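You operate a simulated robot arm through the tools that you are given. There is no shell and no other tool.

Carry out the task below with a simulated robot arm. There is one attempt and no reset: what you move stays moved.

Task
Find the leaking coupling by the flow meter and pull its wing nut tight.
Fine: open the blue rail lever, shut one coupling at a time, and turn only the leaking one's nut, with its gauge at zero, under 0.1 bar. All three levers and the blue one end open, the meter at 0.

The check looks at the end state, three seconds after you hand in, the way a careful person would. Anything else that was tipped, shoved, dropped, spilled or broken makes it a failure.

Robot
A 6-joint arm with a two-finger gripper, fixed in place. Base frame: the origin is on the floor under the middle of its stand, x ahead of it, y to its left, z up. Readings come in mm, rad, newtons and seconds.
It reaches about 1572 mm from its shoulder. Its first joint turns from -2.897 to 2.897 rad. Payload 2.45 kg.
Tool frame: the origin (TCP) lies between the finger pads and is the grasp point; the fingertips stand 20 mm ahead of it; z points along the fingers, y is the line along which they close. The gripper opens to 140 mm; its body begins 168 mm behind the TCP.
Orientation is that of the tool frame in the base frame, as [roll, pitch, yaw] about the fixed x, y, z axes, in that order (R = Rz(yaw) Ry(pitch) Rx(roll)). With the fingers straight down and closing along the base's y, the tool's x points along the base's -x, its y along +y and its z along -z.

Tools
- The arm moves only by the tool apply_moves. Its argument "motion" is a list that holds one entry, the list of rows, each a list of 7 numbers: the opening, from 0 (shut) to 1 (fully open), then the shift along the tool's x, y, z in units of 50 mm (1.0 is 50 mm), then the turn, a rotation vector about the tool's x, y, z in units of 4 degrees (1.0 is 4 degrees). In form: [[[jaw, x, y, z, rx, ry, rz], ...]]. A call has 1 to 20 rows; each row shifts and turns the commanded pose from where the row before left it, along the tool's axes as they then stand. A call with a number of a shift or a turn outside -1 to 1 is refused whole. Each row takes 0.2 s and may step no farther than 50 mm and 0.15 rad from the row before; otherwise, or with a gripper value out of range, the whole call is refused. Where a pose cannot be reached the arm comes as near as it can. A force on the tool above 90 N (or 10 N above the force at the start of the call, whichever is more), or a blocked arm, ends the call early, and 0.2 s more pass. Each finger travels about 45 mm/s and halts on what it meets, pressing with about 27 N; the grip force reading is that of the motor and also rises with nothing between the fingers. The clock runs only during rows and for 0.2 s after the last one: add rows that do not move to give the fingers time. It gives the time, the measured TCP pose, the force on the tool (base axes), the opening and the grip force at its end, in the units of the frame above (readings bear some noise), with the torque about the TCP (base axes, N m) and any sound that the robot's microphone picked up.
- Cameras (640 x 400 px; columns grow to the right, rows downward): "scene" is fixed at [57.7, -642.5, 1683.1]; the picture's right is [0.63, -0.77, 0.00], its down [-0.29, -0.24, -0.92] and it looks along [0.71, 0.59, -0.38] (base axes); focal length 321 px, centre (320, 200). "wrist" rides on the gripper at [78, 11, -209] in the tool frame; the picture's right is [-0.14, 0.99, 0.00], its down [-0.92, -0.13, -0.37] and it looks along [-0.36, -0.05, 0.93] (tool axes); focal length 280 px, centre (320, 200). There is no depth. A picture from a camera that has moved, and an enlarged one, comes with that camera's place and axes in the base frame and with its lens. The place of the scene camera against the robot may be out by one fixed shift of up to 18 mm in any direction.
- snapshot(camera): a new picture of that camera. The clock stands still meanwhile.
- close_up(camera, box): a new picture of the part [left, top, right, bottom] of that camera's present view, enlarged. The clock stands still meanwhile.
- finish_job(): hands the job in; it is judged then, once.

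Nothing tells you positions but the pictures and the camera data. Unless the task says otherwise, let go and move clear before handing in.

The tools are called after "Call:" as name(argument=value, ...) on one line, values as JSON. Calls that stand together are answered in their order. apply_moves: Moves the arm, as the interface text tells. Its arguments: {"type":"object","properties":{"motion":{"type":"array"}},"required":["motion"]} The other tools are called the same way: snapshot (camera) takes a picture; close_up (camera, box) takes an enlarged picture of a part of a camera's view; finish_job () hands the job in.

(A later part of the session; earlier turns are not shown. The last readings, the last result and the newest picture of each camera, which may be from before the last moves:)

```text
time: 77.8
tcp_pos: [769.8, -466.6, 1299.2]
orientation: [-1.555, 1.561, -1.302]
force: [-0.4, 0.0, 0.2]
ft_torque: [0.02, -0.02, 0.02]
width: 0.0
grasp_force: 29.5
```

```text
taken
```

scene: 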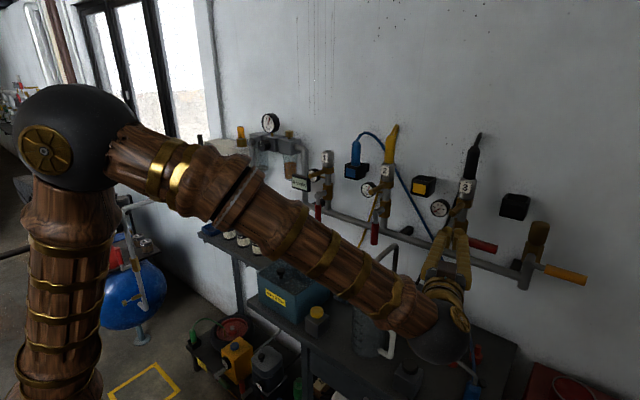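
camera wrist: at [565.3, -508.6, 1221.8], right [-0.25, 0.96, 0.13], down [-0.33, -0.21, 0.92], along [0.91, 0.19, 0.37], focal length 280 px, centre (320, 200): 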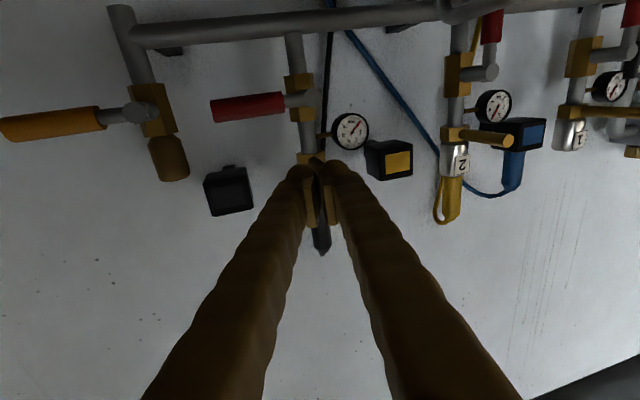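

Call:
close_up(camera="scene", box=[270, 150, 350, 210])

Call:
close_up(camera="wrist", box=[280, 90, 420, 190])

Call:
close_up(camera="scene", box=[410, 160, 510, 250])

```text
6.67 times, centred on (310, 180) of scene
camera zoom: at [57.7, -642.5, 1683.1], right [0.63, -0.77, 0.0], down [-0.29, -0.24, -0.92], along [0.71, 0.59, -0.38], focal length 2139 px, centre (387, 333)
```

zoom: 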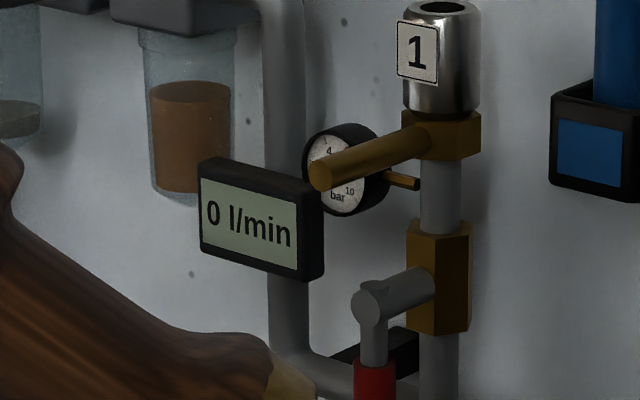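

```text
4.00 times, centred on (350, 140) of wrist
camera zoom: at [565.3, -508.6, 1221.8], right [-0.25, 0.96, 0.13], down [-0.33, -0.21, 0.92], along [0.91, 0.19, 0.37], focal length 1122 px, centre (200, 440)
```

zoom: 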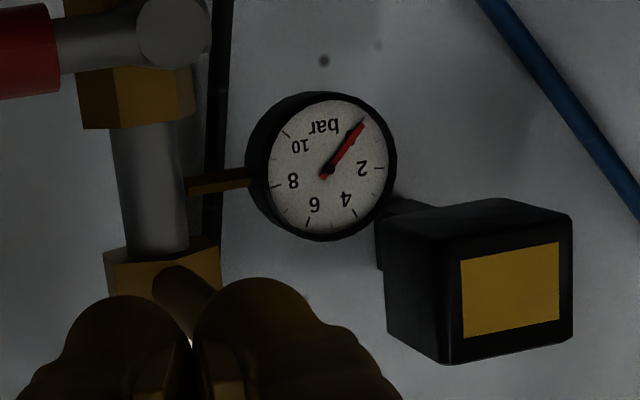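

```text
4.44 times, centred on (460, 205) of scene
camera zoom: at [57.7, -642.5, 1683.1], right [0.63, -0.77, 0.0], down [-0.29, -0.24, -0.92], along [0.71, 0.59, -0.38], focal length 1426 px, centre (-302, 178)
```

zoom: 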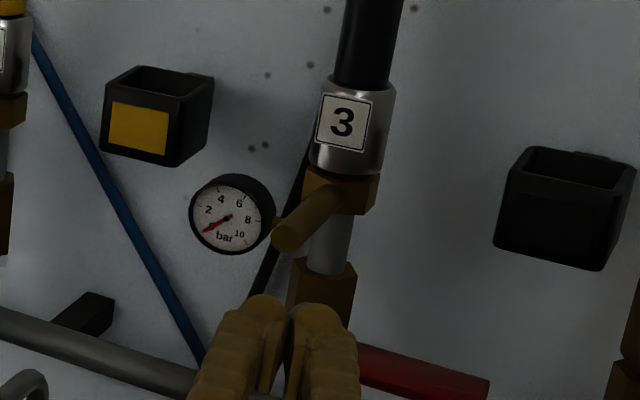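

The meter reads 0 l/min with coupling 3 shut, so coupling 3 is the leaking one. Its gauge is at about zero. I'll shift to its right side for a closer look at the wing nut before touching it.

Call:
apply_moves(motion=[[[0, -0.15, -0.444, 0.194, 0, 0, 0], [0, -0.15, -0.444, 0.194, 0, 0, 0], [0, 0, -0.4, 0, 0, 0, 0], [0, 0, 0, 0, 0, 0, 0], [0, 0, 0, 0, 0, 0, 0], [0, 0, 0, 0, 0, 0, 0], [0, 0, 0, 0, 0, 0, 0]]])

Call:
snapshot(camera="wrist")

Call:
close_up(camera="wrist", box=[320, 80, 480, 180])

Call:
close_up(camera="scene", box=[270, 150, 350, 210])

Call:
close_up(camera="scene", box=[420, 170, 500, 230])

```text
time: 79.4
tcp_pos: [805.7, -524.9, 1316.3]
orientation: [-1.58, 1.561, -1.325]
force: [-0.6, -0.2, -1.3]
ft_torque: [0.02, -0.02, -0.02]
width: 0.0
grasp_force: 29.5
```

```text
taken
camera wrist: at [601.7, -566.3, 1238.1], right [-0.25, 0.96, 0.13], down [-0.33, -0.21, 0.92], along [0.91, 0.19, 0.37], focal length 280 px, centre (320, 200)
```

wrist: 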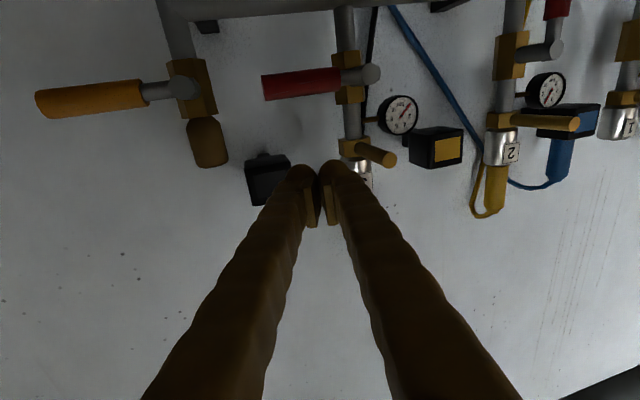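

```text
4.00 times, centred on (400, 130) of wrist
camera zoom: at [601.7, -566.3, 1238.1], right [-0.25, 0.96, 0.13], down [-0.33, -0.21, 0.92], along [0.91, 0.19, 0.37], focal length 1122 px, centre (0, 480)
```

zoom: 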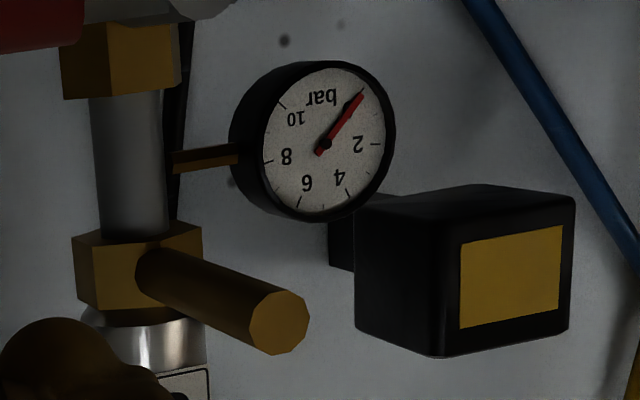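

```text
6.67 times, centred on (310, 180) of scene
camera zoom: at [57.7, -642.5, 1683.1], right [0.63, -0.77, 0.0], down [-0.29, -0.24, -0.92], along [0.71, 0.59, -0.38], focal length 2139 px, centre (387, 333)
```

zoom: 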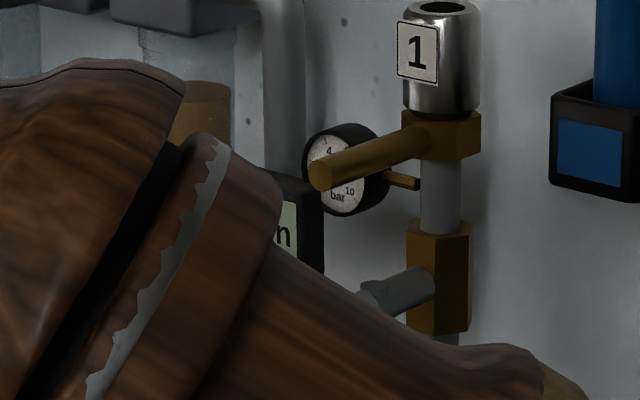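

```text
6.67 times, centred on (460, 200) of scene
camera zoom: at [57.7, -642.5, 1683.1], right [0.63, -0.77, 0.0], down [-0.29, -0.24, -0.92], along [0.71, 0.59, -0.38], focal length 2139 px, centre (-613, 200)
```

zoom: 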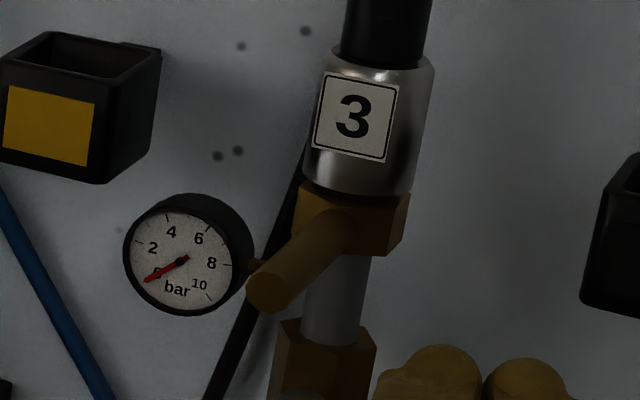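

Gauge 3 now points at 0, the wing sticks straight out along -x at z≈1321 with its tip at x≈873, and the meter read 0. I'll set yaw to 0 and bring the closed fingers to the right of the wing, to turn it clockwise as seen from above (toward +y).

Call:
apply_moves(motion=[[[0, 0, 0, 0, 0.9125, 0, 0], [0, 0, 0, 0, 0.9125, 0, 0], [0, 0, 0, 0, 0.9125, 0, 0], [0, 0, 0, 0, 0.9125, 0, 0], [0, -0.05, 0.35, 0.79, 0, 0, 0], [0, -0.05, 0.35, 0.79, 0, 0, 0], [0, 0, 0, 0, 0, 0, 0]]])

Call:
snapshot(camera="wrist")

Call:
close_up(camera="scene", box=[410, 160, 510, 240])

```text
time: 81.0
tcp_pos: [885.9, -489.0, 1318.3]
orientation: [-1.343, 1.56, -1.343]
force: [-0.5, -0.2, 0.6]
ft_torque: [-0.03, 0.0, 0.02]
width: 0.0
grasp_force: 29.0
```

```text
taken
camera wrist: at [676.6, -478.2, 1240.8], right [0.0, 0.99, 0.13], down [-0.37, -0.12, 0.92], along [0.93, -0.05, 0.37], focal length 280 px, centre (320, 200)
```

wrist: 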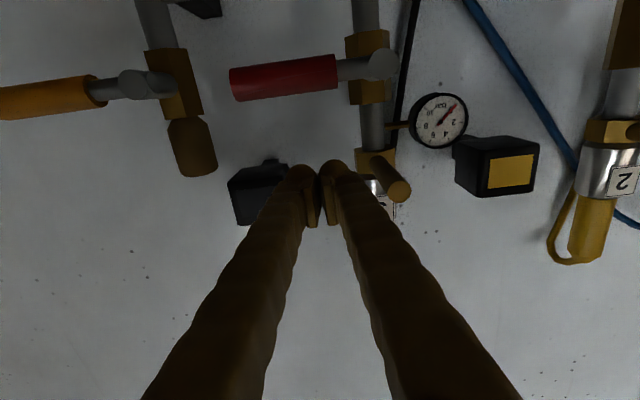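

```text
5.00 times, centred on (460, 200) of scene
camera zoom: at [57.7, -642.5, 1683.1], right [0.63, -0.77, 0.0], down [-0.29, -0.24, -0.92], along [0.71, 0.59, -0.38], focal length 1604 px, centre (-380, 200)
```

zoom: 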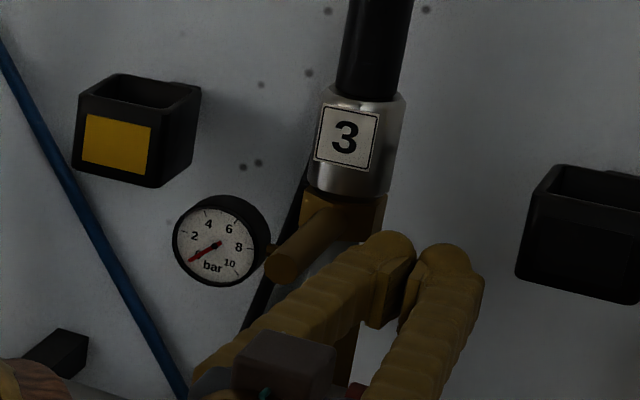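

The fingers are beside the wing. I'll push gently to +y in small steps and watch the force.

Call:
apply_moves(motion=[[[0, -0.04, 0.35, 0, 0, 0, 0], [0, 0, 0.08, 0, 0, 0, 0], [0, 0, 0.08, 0, 0, 0, 0], [0, 0, 0.08, 0, 0, 0, 0], [0, 0, 0, 0, 0, 0, 0]]])

Call:
snapshot(camera="wrist")

Call:
close_up(camera="scene", box=[410, 160, 510, 240])

```text
time: 82.2
tcp_pos: [885.5, -459.8, 1321.0]
orientation: [-1.31, 1.561, -1.314]
force: [0.0, 0.4, -0.1]
ft_torque: [0.04, -0.01, -0.02]
width: 0.2
grasp_force: 29.4
```

```text
taken
camera wrist: at [676.8, -449.1, 1242.5], right [0.0, 0.99, 0.13], down [-0.37, -0.12, 0.92], along [0.93, -0.05, 0.37], focal length 280 px, centre (320, 200)
```

wrist: 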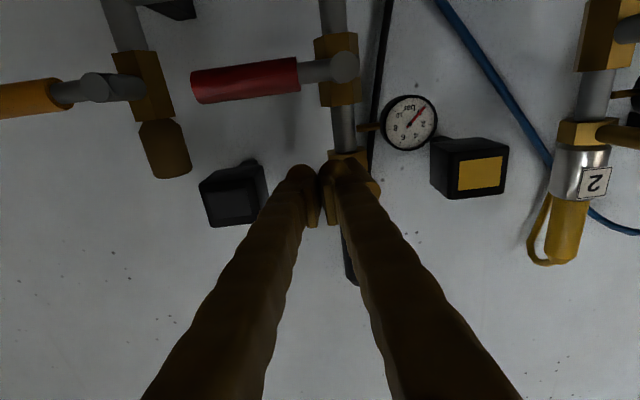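

```text
5.00 times, centred on (460, 200) of scene
camera zoom: at [57.7, -642.5, 1683.1], right [0.63, -0.77, 0.0], down [-0.29, -0.24, -0.92], along [0.71, 0.59, -0.38], focal length 1604 px, centre (-380, 200)
```

zoom: 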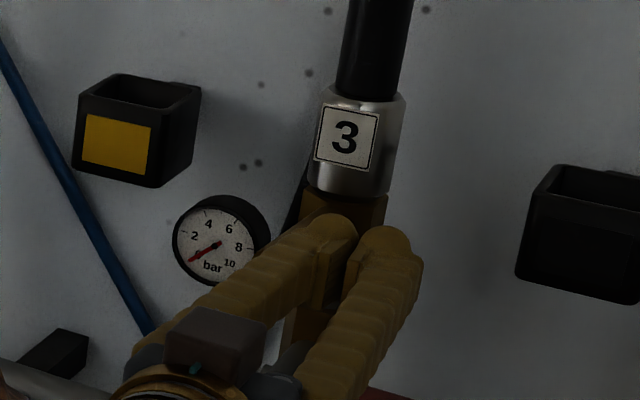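

Call:
apply_moves(motion=[[[0, 0, 0.08, 0, 0, 0, 0], [0, 0, 0.08, 0, 0, 0, 0], [0, 0, 0.08, 0, 0, 0, 0], [0, 0, 0, 0, 0, 0, 0]]])

Call:
snapshot(camera="wrist")

Call:
close_up(camera="scene", box=[410, 160, 510, 240])

```text
time: 83.2
tcp_pos: [885.6, -447.7, 1320.6]
orientation: [-1.325, 1.56, -1.326]
force: [-0.5, -0.4, 0.1]
ft_torque: [0.02, 0.01, 0.03]
width: 0.1
grasp_force: 29.6
```

```text
taken
camera wrist: at [676.3, -437.0, 1242.2], right [0.0, 0.99, 0.13], down [-0.37, -0.12, 0.92], along [0.93, -0.05, 0.37], focal length 280 px, centre (320, 200)
```

wrist: 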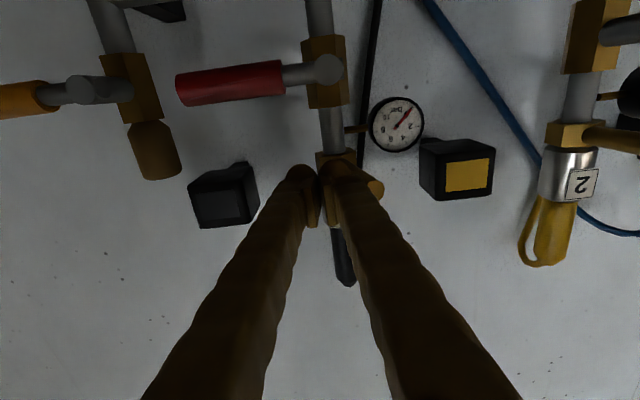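

```text
5.00 times, centred on (460, 200) of scene
camera zoom: at [57.7, -642.5, 1683.1], right [0.63, -0.77, 0.0], down [-0.29, -0.24, -0.92], along [0.71, 0.59, -0.38], focal length 1604 px, centre (-380, 200)
```

zoom: 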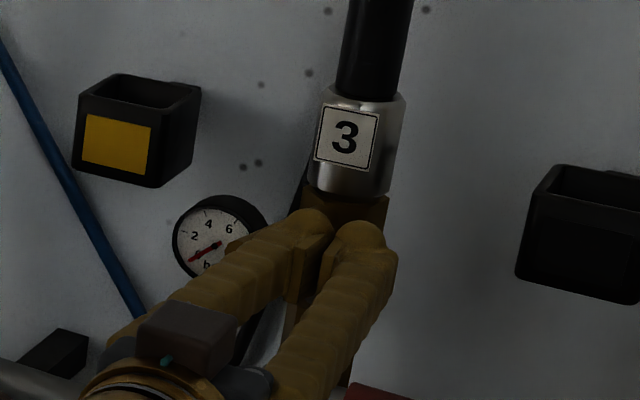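

The wing turns freely so far (about 12°). I'll continue along its arc in small steps, watching for it to become firm.

Call:
apply_moves(motion=[[[0, 0, 0.08, 0.01, 0, 0, 0], [0, 0, 0.08, 0.01, 0, 0, 0], [0, 0, 0.08, 0.015, 0, 0, 0], [0, 0, 0.08, 0.015, 0, 0, 0], [0, 0, 0, 0, 0, 0, 0]]])

Call:
apply_moves(motion=[[[0, 0, 0.08, 0.025, 0, 0, 0], [0, 0, 0.08, 0.025, 0, 0, 0], [0, 0, 0.08, 0.03, 0, 0, 0], [0, 0, 0, 0, 0, 0, 0]]])

Call:
snapshot(camera="wrist")

Call:
close_up(camera="scene", box=[410, 160, 510, 240])

```text
time: 84.4
tcp_pos: [887.3, -432.4, 1321.0]
orientation: [-1.333, 1.561, -1.331]
force: [-0.1, -0.1, 0.2]
ft_torque: [-0.01, 0.0, 0.01]
width: 0.0
grasp_force: 29.4
```

```text
time: 85.4
tcp_pos: [891.0, -423.1, 1319.5]
orientation: [-1.3, 1.562, -1.303]
force: [-19.0, -42.6, 2.6]
ft_torque: [-0.04, 0.03, 0.0]
width: 0.0
grasp_force: 28.9
```

```text
taken
camera wrist: at [682.7, -410.3, 1241.4], right [0.0, 0.99, 0.13], down [-0.37, -0.12, 0.92], along [0.93, -0.05, 0.37], focal length 280 px, centre (320, 200)
```

wrist: 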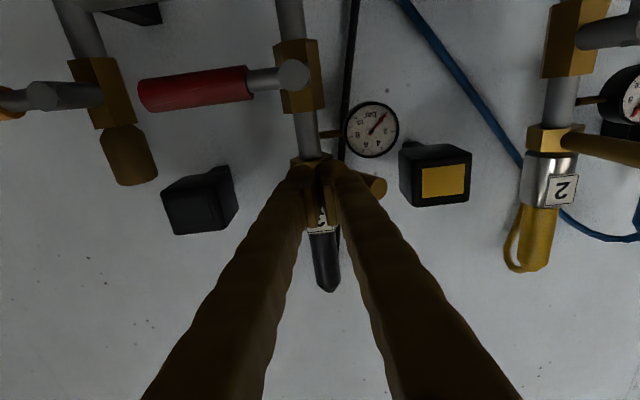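

```text
5.00 times, centred on (460, 200) of scene
camera zoom: at [57.7, -642.5, 1683.1], right [0.63, -0.77, 0.0], down [-0.29, -0.24, -0.92], along [0.71, 0.59, -0.38], focal length 1604 px, centre (-380, 200)
```

zoom: 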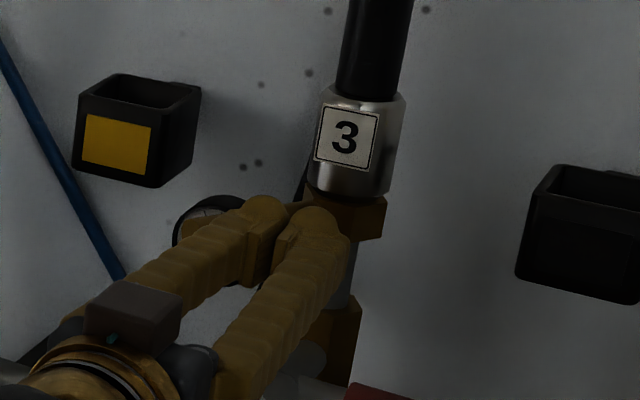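

The wing became firm at about 26° (43 N at rest), and nothing else is in contact. I'll press slightly more to seat it.

Call:
apply_moves(motion=[[[0, 0, 0.05, 0.015, 0, 0, 0], [0, 0, 0.04, 0.01, 0, 0, 0], [0, 0, 0, 0, 0, 0, 0]]])

Call:
snapshot(camera="wrist")

```text
time: 86.2
tcp_pos: [890.9, -419.1, 1320.3]
orientation: [-1.319, 1.562, -1.325]
force: [-32.5, -80.9, 0.3]
ft_torque: [-0.14, 0.07, -0.05]
width: 0.2
grasp_force: 29.3
```

```text
taken
camera wrist: at [682.7, -407.4, 1241.4], right [0.0, 0.99, 0.13], down [-0.37, -0.12, 0.92], along [0.93, -0.05, 0.37], focal length 280 px, centre (320, 200)
```

wrist: 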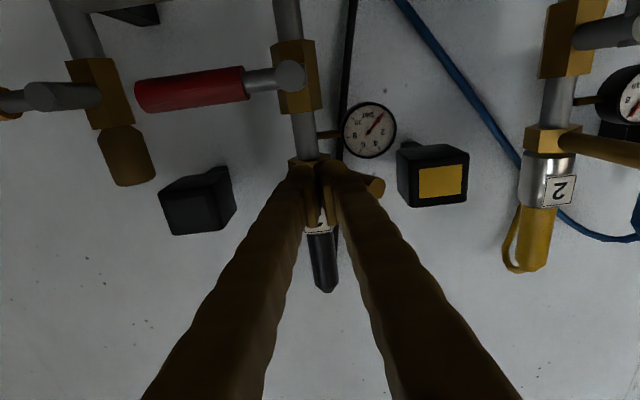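

The nut is firmly seated (81 N of resistance). I'll release, back away, and check the wing and gauge.

Call:
apply_moves(motion=[[[0, 0, -0.3, -0.05, 0, 0, 0], [0, 0, -0.4, 0, 0, 0, 0], [0, 0, 0, -0.8, 0, 0, 0], [0, 0, -0.4, -0.7, 0, 0, 0], [0, 0.4, -0.6, -0.2, 0, 0, 0], [0, 0.4, -0.6, 0, 0, 0, 0], [0, 0, 0, 0, 0, 0, 0]]])

Call:
snapshot(camera="wrist")

Call:
close_up(camera="scene", box=[410, 160, 510, 240])

```text
time: 87.8
tcp_pos: [806.9, -530.2, 1280.5]
orientation: [-1.314, 1.56, -1.318]
force: [0.4, 0.5, 0.7]
ft_torque: [0.01, -0.03, -0.03]
width: 0.0
grasp_force: 29.3
```

```text
taken
camera wrist: at [598.3, -519.2, 1202.2], right [0.0, 0.99, 0.13], down [-0.37, -0.12, 0.92], along [0.93, -0.05, 0.37], focal length 280 px, centre (320, 200)
```

wrist: 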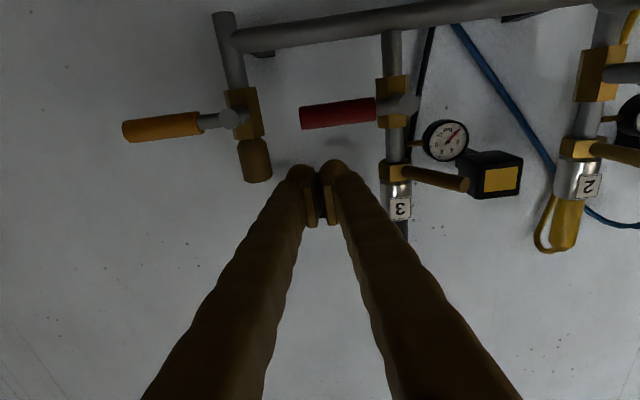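

```text
5.00 times, centred on (460, 200) of scene
camera zoom: at [57.7, -642.5, 1683.1], right [0.63, -0.77, 0.0], down [-0.29, -0.24, -0.92], along [0.71, 0.59, -0.38], focal length 1604 px, centre (-380, 200)
```

zoom: 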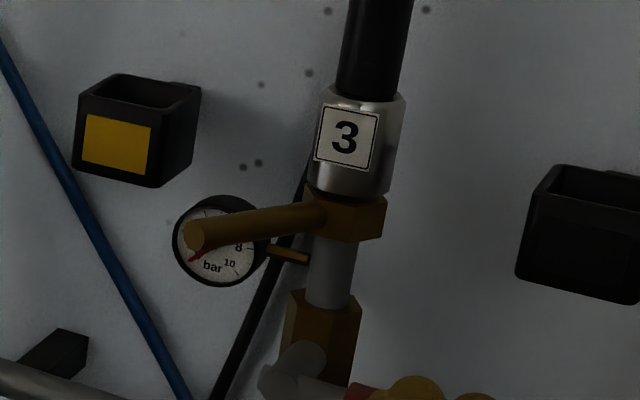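

The wing stays turned about 26°. Now I'll reopen lever 3 by sweeping it down from above.

Call:
apply_moves(motion=[[[0, 0.07, 0.03, 0.654, 0, 0, 0], [0, 0.07, 0.03, 0.654, 0, 0, 0], [0, 0.07, 0.03, 0.654, 0, 0, 0], [0, 0.18, 0, 0, 0, 0, 0], [0, 0.246, -0.02, 0, 0, 0, 0], [0, 0.248, 0.022, 0, 0, 0, 0], [0, 0.238, 0.066, 0, 0, 0, 0], [0, 0.224, 0.106, 0, 0, 0, 0], [0, 0.202, 0.142, 0, 0, 0, 0], [0, 0.174, 0.176, 0, 0, 0, 0], [0, 0.142, 0.204, 0, 0, 0, 0], [0, 0.102, 0.224, 0, 0, 0, 0], [0, 0.064, 0.24, 0, 0, 0, 0], [0, 0, 0, 0, 0, 0, 0]]])

Call:
snapshot(camera="wrist")

Call:
snapshot(camera="scene")

```text
time: 90.8
tcp_pos: [904.2, -468.3, 1179.0]
orientation: [-1.309, 1.562, -1.312]
force: [-1.1, -1.6, -1.0]
ft_torque: [-0.02, 0.01, -0.01]
width: 0.0
grasp_force: 29.2
```

```text
taken
camera wrist: at [695.9, -457.9, 1101.1], right [0.0, 0.99, 0.13], down [-0.37, -0.12, 0.92], along [0.93, -0.05, 0.37], focal length 280 px, centre (320, 200)
```

wrist: 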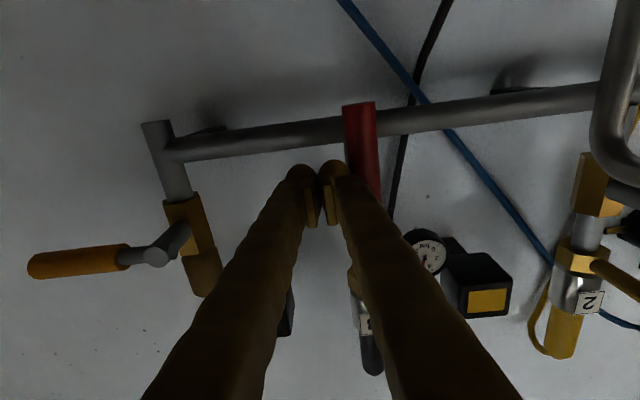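

```text
taken
```

scene: 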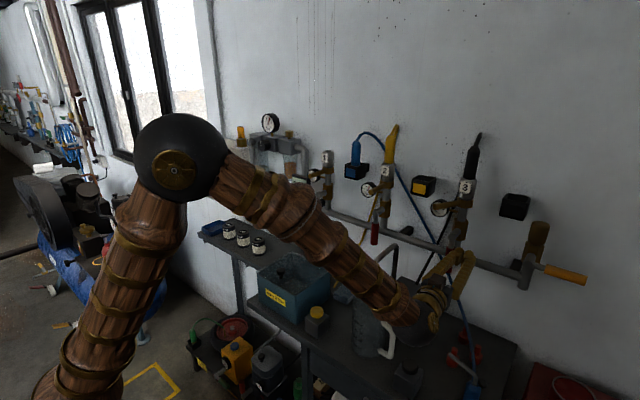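

Lever 3 hangs down. I'll press it lightly into its open stop, then back off to see the meter.

Call:
apply_moves(motion=[[[0, 0, 0.1, 0, 0, 0, 0], [0, 0, 0.06, 0, 0, 0, 0], [0, 0, 0, 0, 0, 0, 0]]])

Call:
apply_moves(motion=[[[0, 0, -0.3, 0, 0, 0, 0], [0, 0, 0, -0.8, 0, 0, 0], [0, 0, 0, -0.8, 0, 0, 0], [0, -0.7, 0, -0.6, 0, 0, 0], [0, -0.8, 0, 0, 0, 0, 0], [0, -0.8, 0, 0, 0, 0, 0], [0, 0, 0, 0, 0, 0, 0]]])

Call:
snapshot(camera="wrist")

Call:
close_up(camera="scene", box=[270, 150, 350, 210])

Call:
close_up(camera="scene", box=[400, 160, 560, 280])

```text
time: 91.8
tcp_pos: [903.4, -467.7, 1179.2]
orientation: [-1.274, 1.563, -1.285]
force: [6.4, -21.8, -1.5]
ft_torque: [0.15, 0.03, -0.4]
width: 0.0
grasp_force: 29.4
stopped in row 3: the force on the tool passed its limit at 92 N (the readings are from after the stop); the commanded pose is now the measured one
```

```text
time: 93.4
tcp_pos: [793.1, -480.4, 1293.4]
orientation: [-1.264, 1.561, -1.271]
force: [-0.5, 0.3, 1.0]
ft_torque: [0.06, -0.03, -0.01]
width: 0.0
grasp_force: 29.1
```

```text
taken
camera wrist: at [584.7, -467.3, 1215.5], right [0.01, 0.99, 0.13], down [-0.37, -0.12, 0.92], along [0.93, -0.05, 0.37], focal length 280 px, centre (320, 200)
```

wrist: 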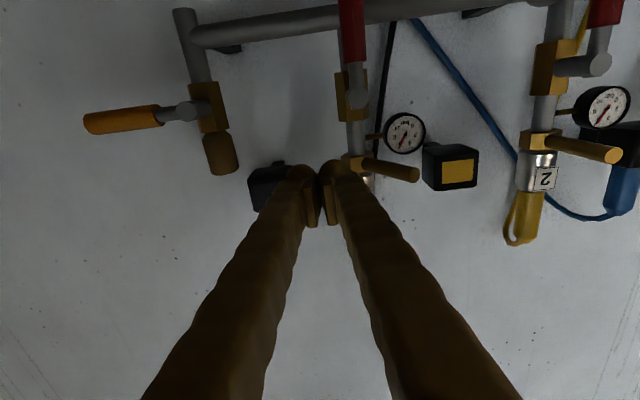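

```text
6.67 times, centred on (310, 180) of scene
camera zoom: at [57.7, -642.5, 1683.1], right [0.63, -0.77, 0.0], down [-0.29, -0.24, -0.92], along [0.71, 0.59, -0.38], focal length 2139 px, centre (387, 333)
```

zoom: 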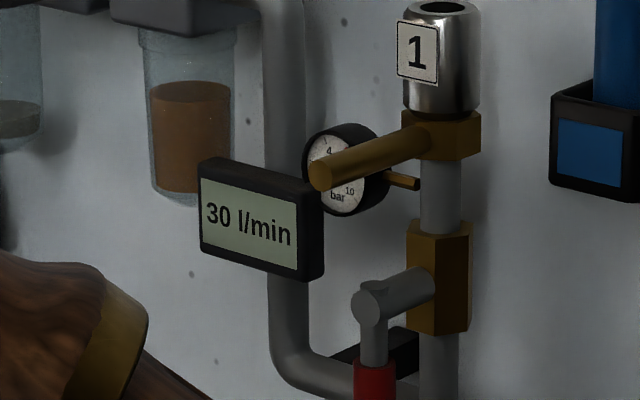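

```text
3.33 times, centred on (480, 220) of scene
camera zoom: at [57.7, -642.5, 1683.1], right [0.63, -0.77, 0.0], down [-0.29, -0.24, -0.92], along [0.71, 0.59, -0.38], focal length 1070 px, centre (-213, 133)
```

zoom: 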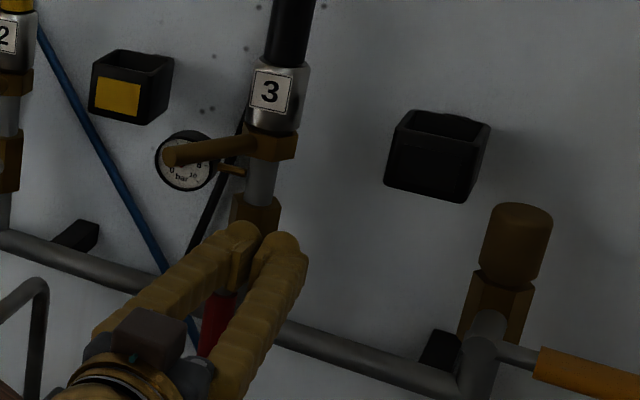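

The meter reads 30 l/min right after reopening, which may be filling flow or may be the leak. I'll wait a few seconds and read it again.

Call:
apply_moves(motion=[[[0, 0, 0, 0, 0, 0, 0], [0, 0, 0, 0, 0, 0, 0], [0, 0, 0, 0, 0, 0, 0], [0, 0, 0, 0, 0, 0, 0], [0, 0, 0, 0, 0, 0, 0], [0, 0, 0, 0, 0, 0, 0], [0, 0, 0, 0, 0, 0, 0], [0, 0, 0, 0, 0, 0, 0], [0, 0, 0, 0, 0, 0, 0], [0, 0, 0, 0, 0, 0, 0], [0, 0, 0, 0, 0, 0, 0], [0, 0, 0, 0, 0, 0, 0], [0, 0, 0, 0, 0, 0, 0], [0, 0, 0, 0, 0, 0, 0], [0, 0, 0, 0, 0, 0, 0]]])

Call:
close_up(camera="scene", box=[270, 150, 350, 210])

Call:
close_up(camera="wrist", box=[320, 80, 480, 200])

```text
time: 96.6
tcp_pos: [793.9, -478.6, 1293.0]
orientation: [-1.257, 1.562, -1.263]
force: [0.2, 0.6, 0.4]
ft_torque: [-0.02, 0.0, 0.02]
width: 0.1
grasp_force: 29.5
```

```text
6.67 times, centred on (310, 180) of scene
camera zoom: at [57.7, -642.5, 1683.1], right [0.63, -0.77, 0.0], down [-0.29, -0.24, -0.92], along [0.71, 0.59, -0.38], focal length 2139 px, centre (387, 333)
```

zoom: 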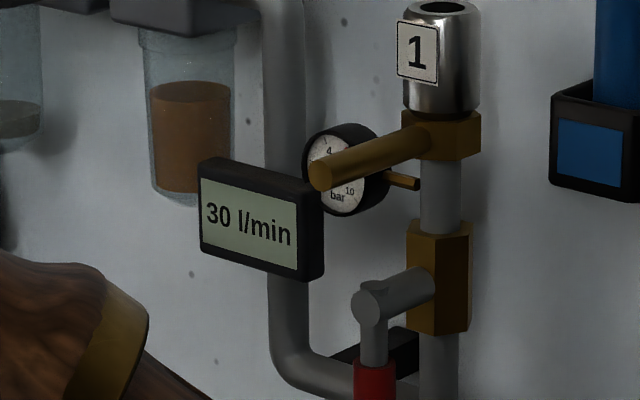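

```text
3.33 times, centred on (400, 140) of wrist
camera zoom: at [584.8, -467.3, 1215.3], right [0.01, 0.99, 0.13], down [-0.37, -0.12, 0.92], along [0.93, -0.05, 0.37], focal length 935 px, centre (53, 400)
```

zoom: 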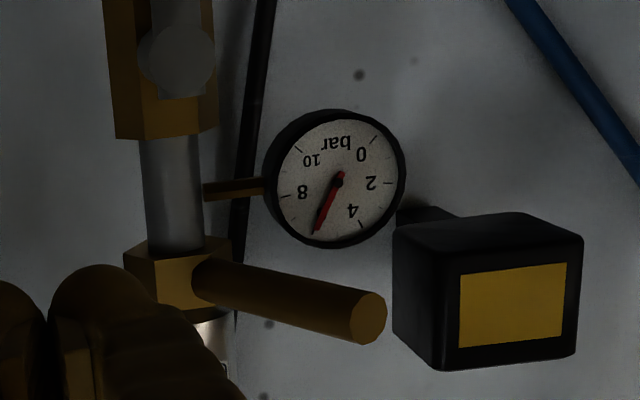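

The flow is unchanged at 30 with coupling 3 under pressure, so that free turn went the loosening way to its stop. I'll shut lever 3 again, let gauge 3 fall to zero, and turn the nut the other way.

Call:
apply_moves(motion=[[[0, 0, 0, 0, -0.9125, 0, 0], [0, 0, 0, 0, -0.9125, 0, 0], [0, 0, 0, 0, -0.9125, 0, 0], [0, 0, 0, 0, -0.9125, 0, 0], [0, 0.187, 0.663, 0.071, 0, 0, 0], [0, 0.187, 0.663, 0.071, 0, 0, 0], [0, 0.187, 0.663, 0.071, 0, 0, 0], [0, 0.635, -0.09, 0.343, 0, 0, 0], [0, 0.635, -0.09, 0.343, 0, 0, 0], [0, 0.635, -0.09, 0.343, 0, 0, 0], [0, 0.635, -0.09, 0.343, 0, 0, 0], [0, 0, 0, 0, 0, 0, 0]]])

Call:
snapshot(camera="wrist")

Call:
snapshot(camera="scene")

```text
time: 99.2
tcp_pos: [851.0, -380.3, 1139.0]
orientation: [-1.49, 1.562, -1.242]
force: [-0.1, 0.2, -0.4]
ft_torque: [0.02, 0.0, 0.03]
width: 0.0
grasp_force: 29.5
```

```text
taken
camera wrist: at [646.1, -422.0, 1060.7], right [-0.24, 0.96, 0.13], down [-0.33, -0.21, 0.92], along [0.91, 0.18, 0.37], focal length 280 px, centre (320, 200)
```

wrist: 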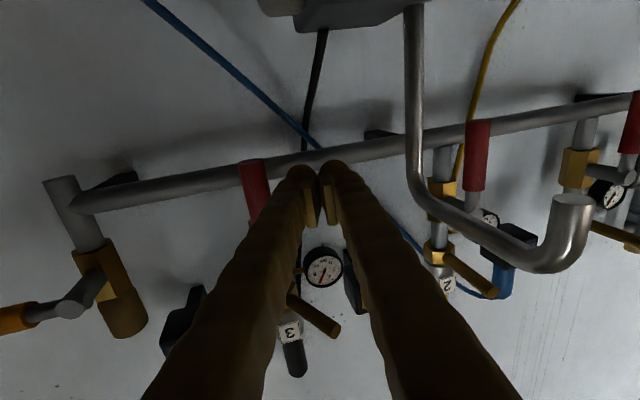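

```text
taken
```

scene: 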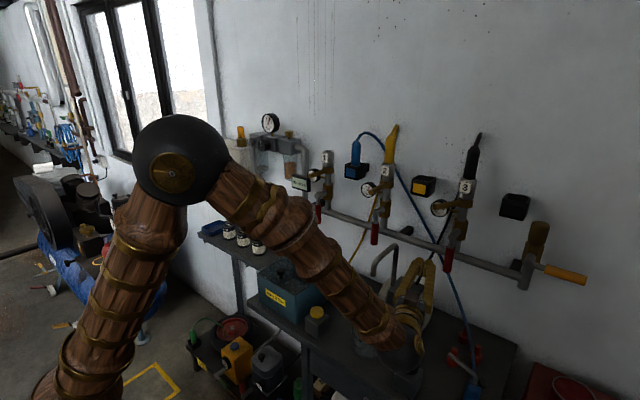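

Same start pose as before, with the gripper on the +y side of lever 3. I'll repeat the closing sweep.

Call:
apply_moves(motion=[[[0, 0, -0.127, 0.484, 0, 0, 0], [0, 0, -0.127, 0.484, 0, 0, 0], [0, 0, -0.213, -0.056, 0, 0, 0], [0, 0.022, -0.222, -0.058, 0, 0, 0], [0, -0.018, -0.22, -0.058, 0, 0, 0], [0, -0.058, -0.217, -0.057, 0, 0, 0], [0, -0.096, -0.203, -0.053, 0, 0, 0], [0, -0.13, -0.184, -0.048, 0, 0, 0], [0, -0.162, -0.159, -0.042, 0, 0, 0], [0, -0.188, -0.13, -0.034, 0, 0, 0], [0, -0.208, -0.095, -0.025, 0, 0, 0], [0, -0.222, -0.06, -0.016, 0, 0, 0], [0, -0.15, 0, 0, 0, 0, 0], [0, -0.08, 0, 0, 0, 0, 0], [0, 0, 0, 0, 0, 0, 0]]])

Call:
snapshot(camera="wrist")

```text
time: 102.4
tcp_pos: [899.2, -470.3, 1197.8]
orientation: [-2.426, 1.564, -2.18]
force: [-17.6, -5.9, -69.2]
ft_torque: [0.54, 0.61, -0.52]
width: 0.0
grasp_force: 29.1
```

```text
taken
camera wrist: at [694.3, -510.5, 1121.6], right [-0.24, 0.96, 0.13], down [-0.32, -0.21, 0.92], along [0.92, 0.18, 0.36], focal length 280 px, centre (320, 200)
```

wrist: 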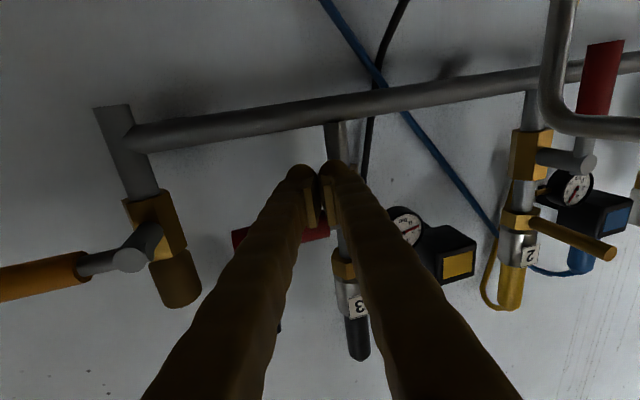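

Lever 3 is shut again. I'll back out, level up to the wing's height and cross to its +y side.

Call:
apply_moves(motion=[[[0, 0.2, 0, 0, 0, 0, 0], [0, 0.1, 0, -0.3, 0, 0, 0], [0, 0, 0, -0.8, 0, 0, 0], [0, 0, 0, -0.9, 0, 0, 0], [0, -0.6, 0, -0.5, 0, 0, 0], [0, -0.8, 0.3, 0, 0, 0, 0], [0, -0.8, 0.3, 0, 0, 0, 0], [0, 0, 0, 0, 0.9125, 0, 0], [0, 0, 0, 0, 0.9125, 0, 0], [0, 0, 0, 0, 0.9125, 0, 0], [0, 0, 0, 0, 0.9125, 0, 0], [0, -0.11, 0.75, 0, 0, 0, 0], [0, -0.11, 0.75, 0, 0, 0, 0], [0, -0.11, 0.75, 0, 0, 0, 0], [0, -0.11, 0.75, 0, 0, 0, 0], [0, 0, 0, 0, 0, 0, 0]]])

Call:
snapshot(camera="wrist")

Call:
close_up(camera="wrist", box=[200, 80, 360, 180])

Call:
snapshot(camera="scene")

```text
time: 105.8
tcp_pos: [772.2, -320.5, 1318.7]
orientation: [-1.273, 1.563, -1.28]
force: [0.6, -0.4, 0.1]
ft_torque: [-0.02, 0.02, -0.04]
width: 0.0
grasp_force: 29.7
```

```text
taken
camera wrist: at [563.1, -307.7, 1240.1], right [0.01, 0.99, 0.13], down [-0.37, -0.12, 0.92], along [0.93, -0.05, 0.37], focal length 280 px, centre (320, 200)
```

wrist: 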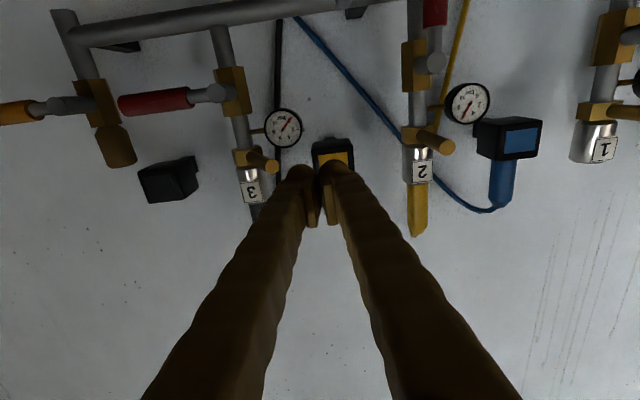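

```text
4.00 times, centred on (280, 130) of wrist
camera zoom: at [563.1, -307.7, 1240.1], right [0.01, 0.99, 0.13], down [-0.37, -0.12, 0.92], along [0.93, -0.05, 0.37], focal length 1122 px, centre (480, 480)
```

zoom: 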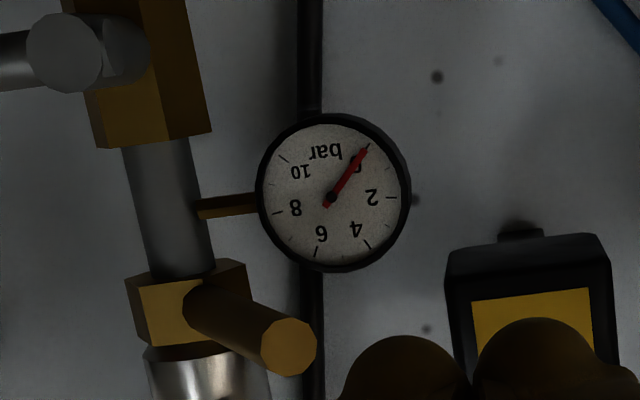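

```text
taken
```

scene: 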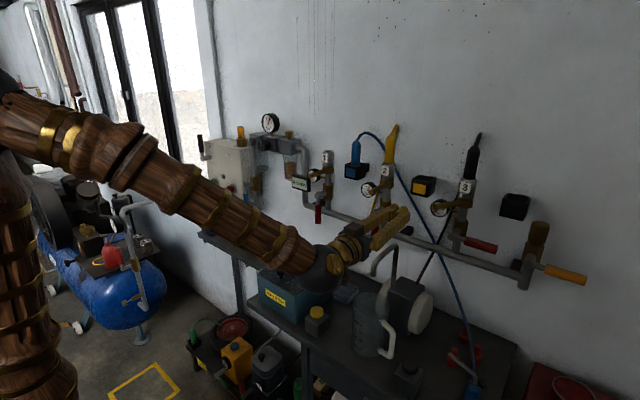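

Gauge 3 is at zero and the wing points about 27° to +y. I'll move in on its +y side and push it back to -y.

Call:
apply_moves(motion=[[[0, -0.015, 0, 0.753, 0, 0, 0], [0, -0.015, 0, 0.753, 0, 0, 0], [0, -0.015, 0, 0.753, 0, 0, 0], [0, 0, -0.3, 0, 0, 0, 0], [0, 0, -0.15, 0, 0, 0, 0], [0, 0, -0.15, 0, 0, 0, 0], [0, 0, -0.15, 0, 0, 0, 0], [0, 0, 0, 0, 0, 0, 0]]])

Call:
snapshot(camera="wrist")

Call:
close_up(camera="scene", box=[410, 160, 510, 240])

```text
time: 107.6
tcp_pos: [884.9, -358.8, 1321.6]
orientation: [-1.27, 1.562, -1.277]
force: [0.7, -0.4, 0.2]
ft_torque: [0.0, 0.01, -0.03]
width: 0.0
grasp_force: 29.1
```

```text
taken
camera wrist: at [675.8, -345.9, 1243.6], right [0.01, 0.99, 0.13], down [-0.37, -0.12, 0.92], along [0.93, -0.05, 0.37], focal length 280 px, centre (320, 200)
```

wrist: 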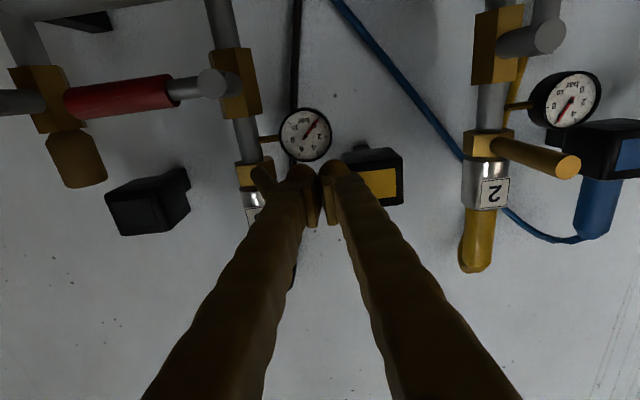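

```text
5.00 times, centred on (460, 200) of scene
camera zoom: at [57.7, -642.5, 1683.1], right [0.63, -0.77, 0.0], down [-0.29, -0.24, -0.92], along [0.71, 0.59, -0.38], focal length 1604 px, centre (-380, 200)
```

zoom: 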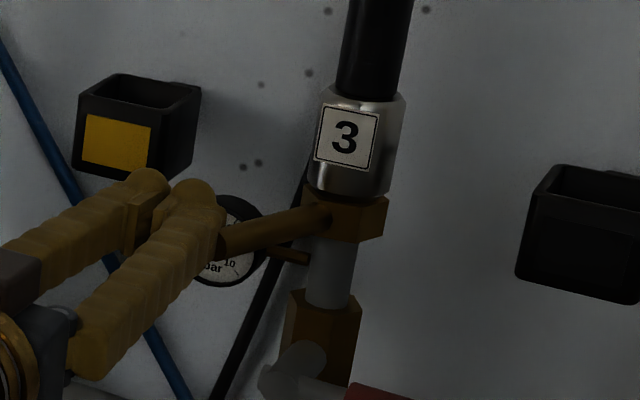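

Call:
apply_moves(motion=[[[0, 0, -0.14, 0, 0, 0, 0], [0, 0, -0.14, 0, 0, 0, 0], [0, 0, -0.14, 0, 0, 0, 0], [0, 0, -0.14, 0, 0, 0, 0], [0, 0, 0, 0, 0, 0, 0]]])

Call:
apply_moves(motion=[[[0, 0, -0.1, 0, 0, 0, 0], [0, 0, -0.1, 0, 0, 0, 0], [0, 0, 0, 0, 0, 0, 0]]])

Call:
snapshot(camera="wrist")

Call:
close_up(camera="scene", box=[410, 160, 510, 240])

```text
time: 108.8
tcp_pos: [885.1, -386.3, 1322.2]
orientation: [-1.248, 1.563, -1.255]
force: [-1.0, 0.6, 0.0]
ft_torque: [0.02, -0.03, 0.02]
width: 0.2
grasp_force: 29.4
```

```text
time: 109.6
tcp_pos: [884.7, -396.4, 1322.5]
orientation: [-1.255, 1.561, -1.263]
force: [-0.2, 0.0, 0.5]
ft_torque: [-0.01, 0.03, -0.04]
width: 0.0
grasp_force: 29.8
```

```text
taken
camera wrist: at [676.4, -384.6, 1243.8], right [0.01, 0.99, 0.13], down [-0.37, -0.12, 0.92], along [0.93, -0.05, 0.37], focal length 280 px, centre (320, 200)
```

wrist: 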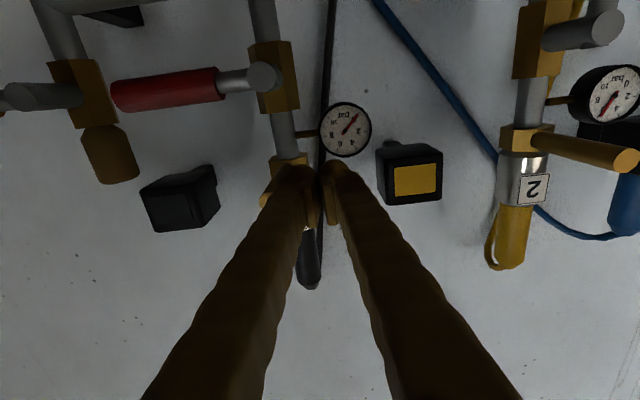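

```text
5.00 times, centred on (460, 200) of scene
camera zoom: at [57.7, -642.5, 1683.1], right [0.63, -0.77, 0.0], down [-0.29, -0.24, -0.92], along [0.71, 0.59, -0.38], focal length 1604 px, centre (-380, 200)
```

zoom: 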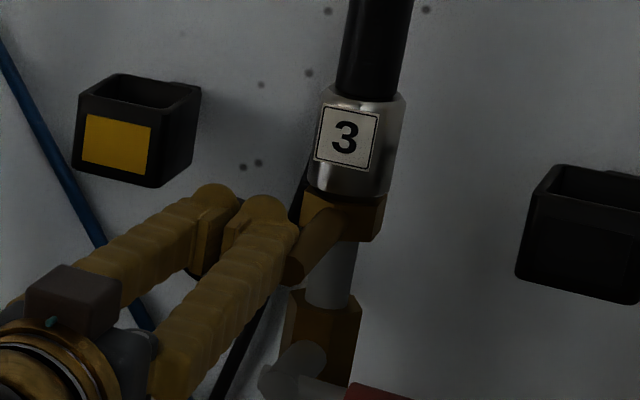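

The wing is back near its original direction. I'll continue to -y in small steps and watch for resistance.

Call:
apply_moves(motion=[[[0, 0, -0.08, 0, 0, 0, 0], [0, 0, -0.08, 0, 0, 0, 0], [0, 0, -0.08, 0, 0, 0, 0], [0, 0, 0, 0, 0, 0, 0]]])

Call:
apply_moves(motion=[[[0, 0, -0.08, 0.01, 0, 0, 0], [0, 0, -0.08, 0.01, 0, 0, 0], [0, 0, -0.08, 0.01, 0, 0, 0], [0, 0, 0, 0, 0, 0, 0]]])

Call:
snapshot(camera="wrist")

Call:
close_up(camera="scene", box=[410, 160, 510, 240])

```text
time: 110.6
tcp_pos: [885.0, -407.8, 1321.9]
orientation: [-1.249, 1.563, -1.255]
force: [-0.1, 0.6, 0.0]
ft_torque: [-0.01, 0.04, -0.01]
width: 0.0
grasp_force: 29.2
```

```text
time: 111.6
tcp_pos: [885.0, -420.9, 1322.7]
orientation: [-1.275, 1.561, -1.284]
force: [-0.3, 0.0, 0.0]
ft_torque: [0.0, 0.0, -0.01]
width: 0.2
grasp_force: 28.8
```

```text
taken
camera wrist: at [677.1, -408.1, 1244.0], right [0.01, 0.99, 0.13], down [-0.37, -0.12, 0.92], along [0.93, -0.05, 0.37], focal length 280 px, centre (320, 200)
```

wrist: 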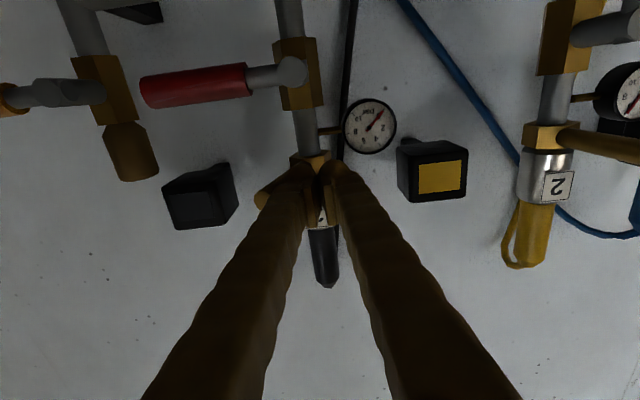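

```text
5.00 times, centred on (460, 200) of scene
camera zoom: at [57.7, -642.5, 1683.1], right [0.63, -0.77, 0.0], down [-0.29, -0.24, -0.92], along [0.71, 0.59, -0.38], focal length 1604 px, centre (-380, 200)
```

zoom: 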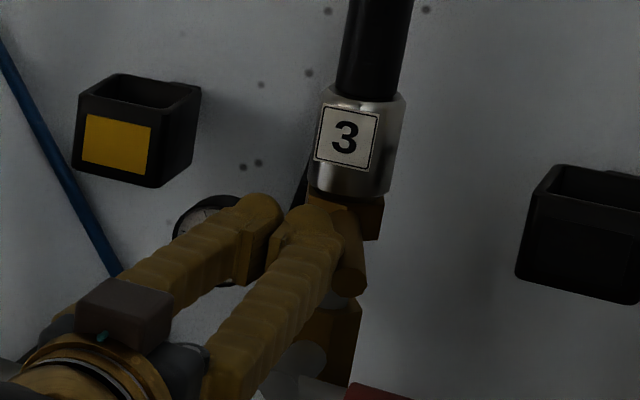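

Call:
apply_moves(motion=[[[0, 0, -0.08, 0.02, 0, 0, 0], [0, 0, -0.08, 0.025, 0, 0, 0], [0, 0, -0.08, 0.025, 0, 0, 0], [0, 0, 0, 0, 0, 0, 0]]])

Call:
apply_moves(motion=[[[0, 0, -0.08, 0.03, 0, 0, 0], [0, 0, -0.08, 0.035, 0, 0, 0], [0, 0, 0, 0, 0, 0, 0]]])

Call:
snapshot(camera="wrist")

Call:
close_up(camera="scene", box=[410, 160, 510, 240])

```text
time: 112.6
tcp_pos: [889.8, -432.4, 1323.5]
orientation: [-1.254, 1.562, -1.261]
force: [0.7, 1.0, -0.4]
ft_torque: [0.01, -0.03, -0.01]
width: 0.1
grasp_force: 29.5
```

```text
time: 113.4
tcp_pos: [893.9, -439.0, 1322.3]
orientation: [-1.269, 1.559, -1.274]
force: [-34.6, 43.1, -6.1]
ft_torque: [0.37, 0.26, -0.41]
width: 0.0
grasp_force: 29.3
```

```text
taken
camera wrist: at [684.1, -426.2, 1244.8], right [0.0, 0.99, 0.13], down [-0.37, -0.12, 0.92], along [0.93, -0.05, 0.37], focal length 280 px, centre (320, 200)
```

wrist: 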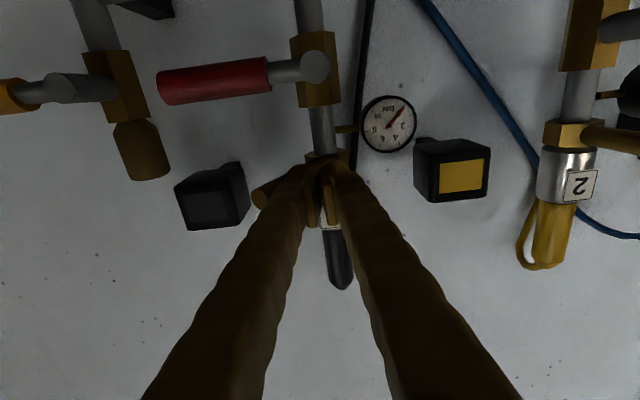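

```text
5.00 times, centred on (460, 200) of scene
camera zoom: at [57.7, -642.5, 1683.1], right [0.63, -0.77, 0.0], down [-0.29, -0.24, -0.92], along [0.71, 0.59, -0.38], focal length 1604 px, centre (-380, 200)
```

zoom: 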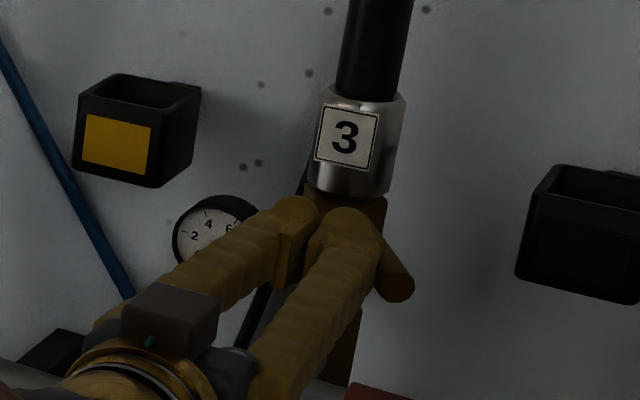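

It became firm here too (about -28°). I'll seat it with a bit more push.

Call:
apply_moves(motion=[[[0, 0, -0.05, 0, 0, 0, 0], [0, 0, -0.04, 0, 0, 0, 0], [0, 0, 0, 0, 0, 0, 0]]])

Call:
snapshot(camera="wrist")

```text
time: 114.2
tcp_pos: [892.7, -437.4, 1322.5]
orientation: [-1.315, 1.557, -1.316]
force: [-44.6, 40.2, -2.9]
ft_torque: [0.31, 0.28, -0.68]
width: 0.1
grasp_force: 29.0
stopped in row 3: the force on the tool passed its limit at 92 N (the readings are from after the stop); the commanded pose is now the measured one
```

```text
taken
camera wrist: at [683.9, -427.9, 1245.1], right [0.0, 0.99, 0.13], down [-0.37, -0.12, 0.92], along [0.93, -0.05, 0.37], focal length 280 px, centre (320, 200)
```

wrist: 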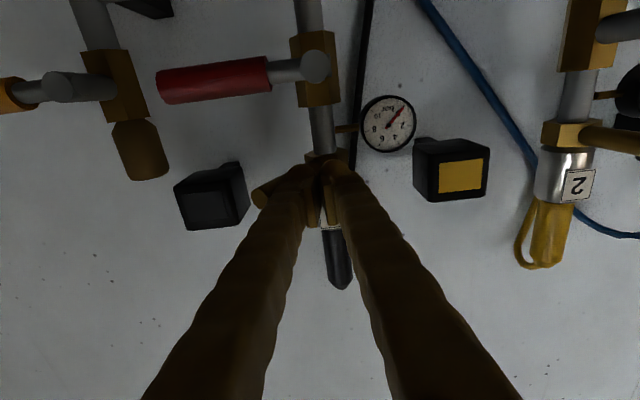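

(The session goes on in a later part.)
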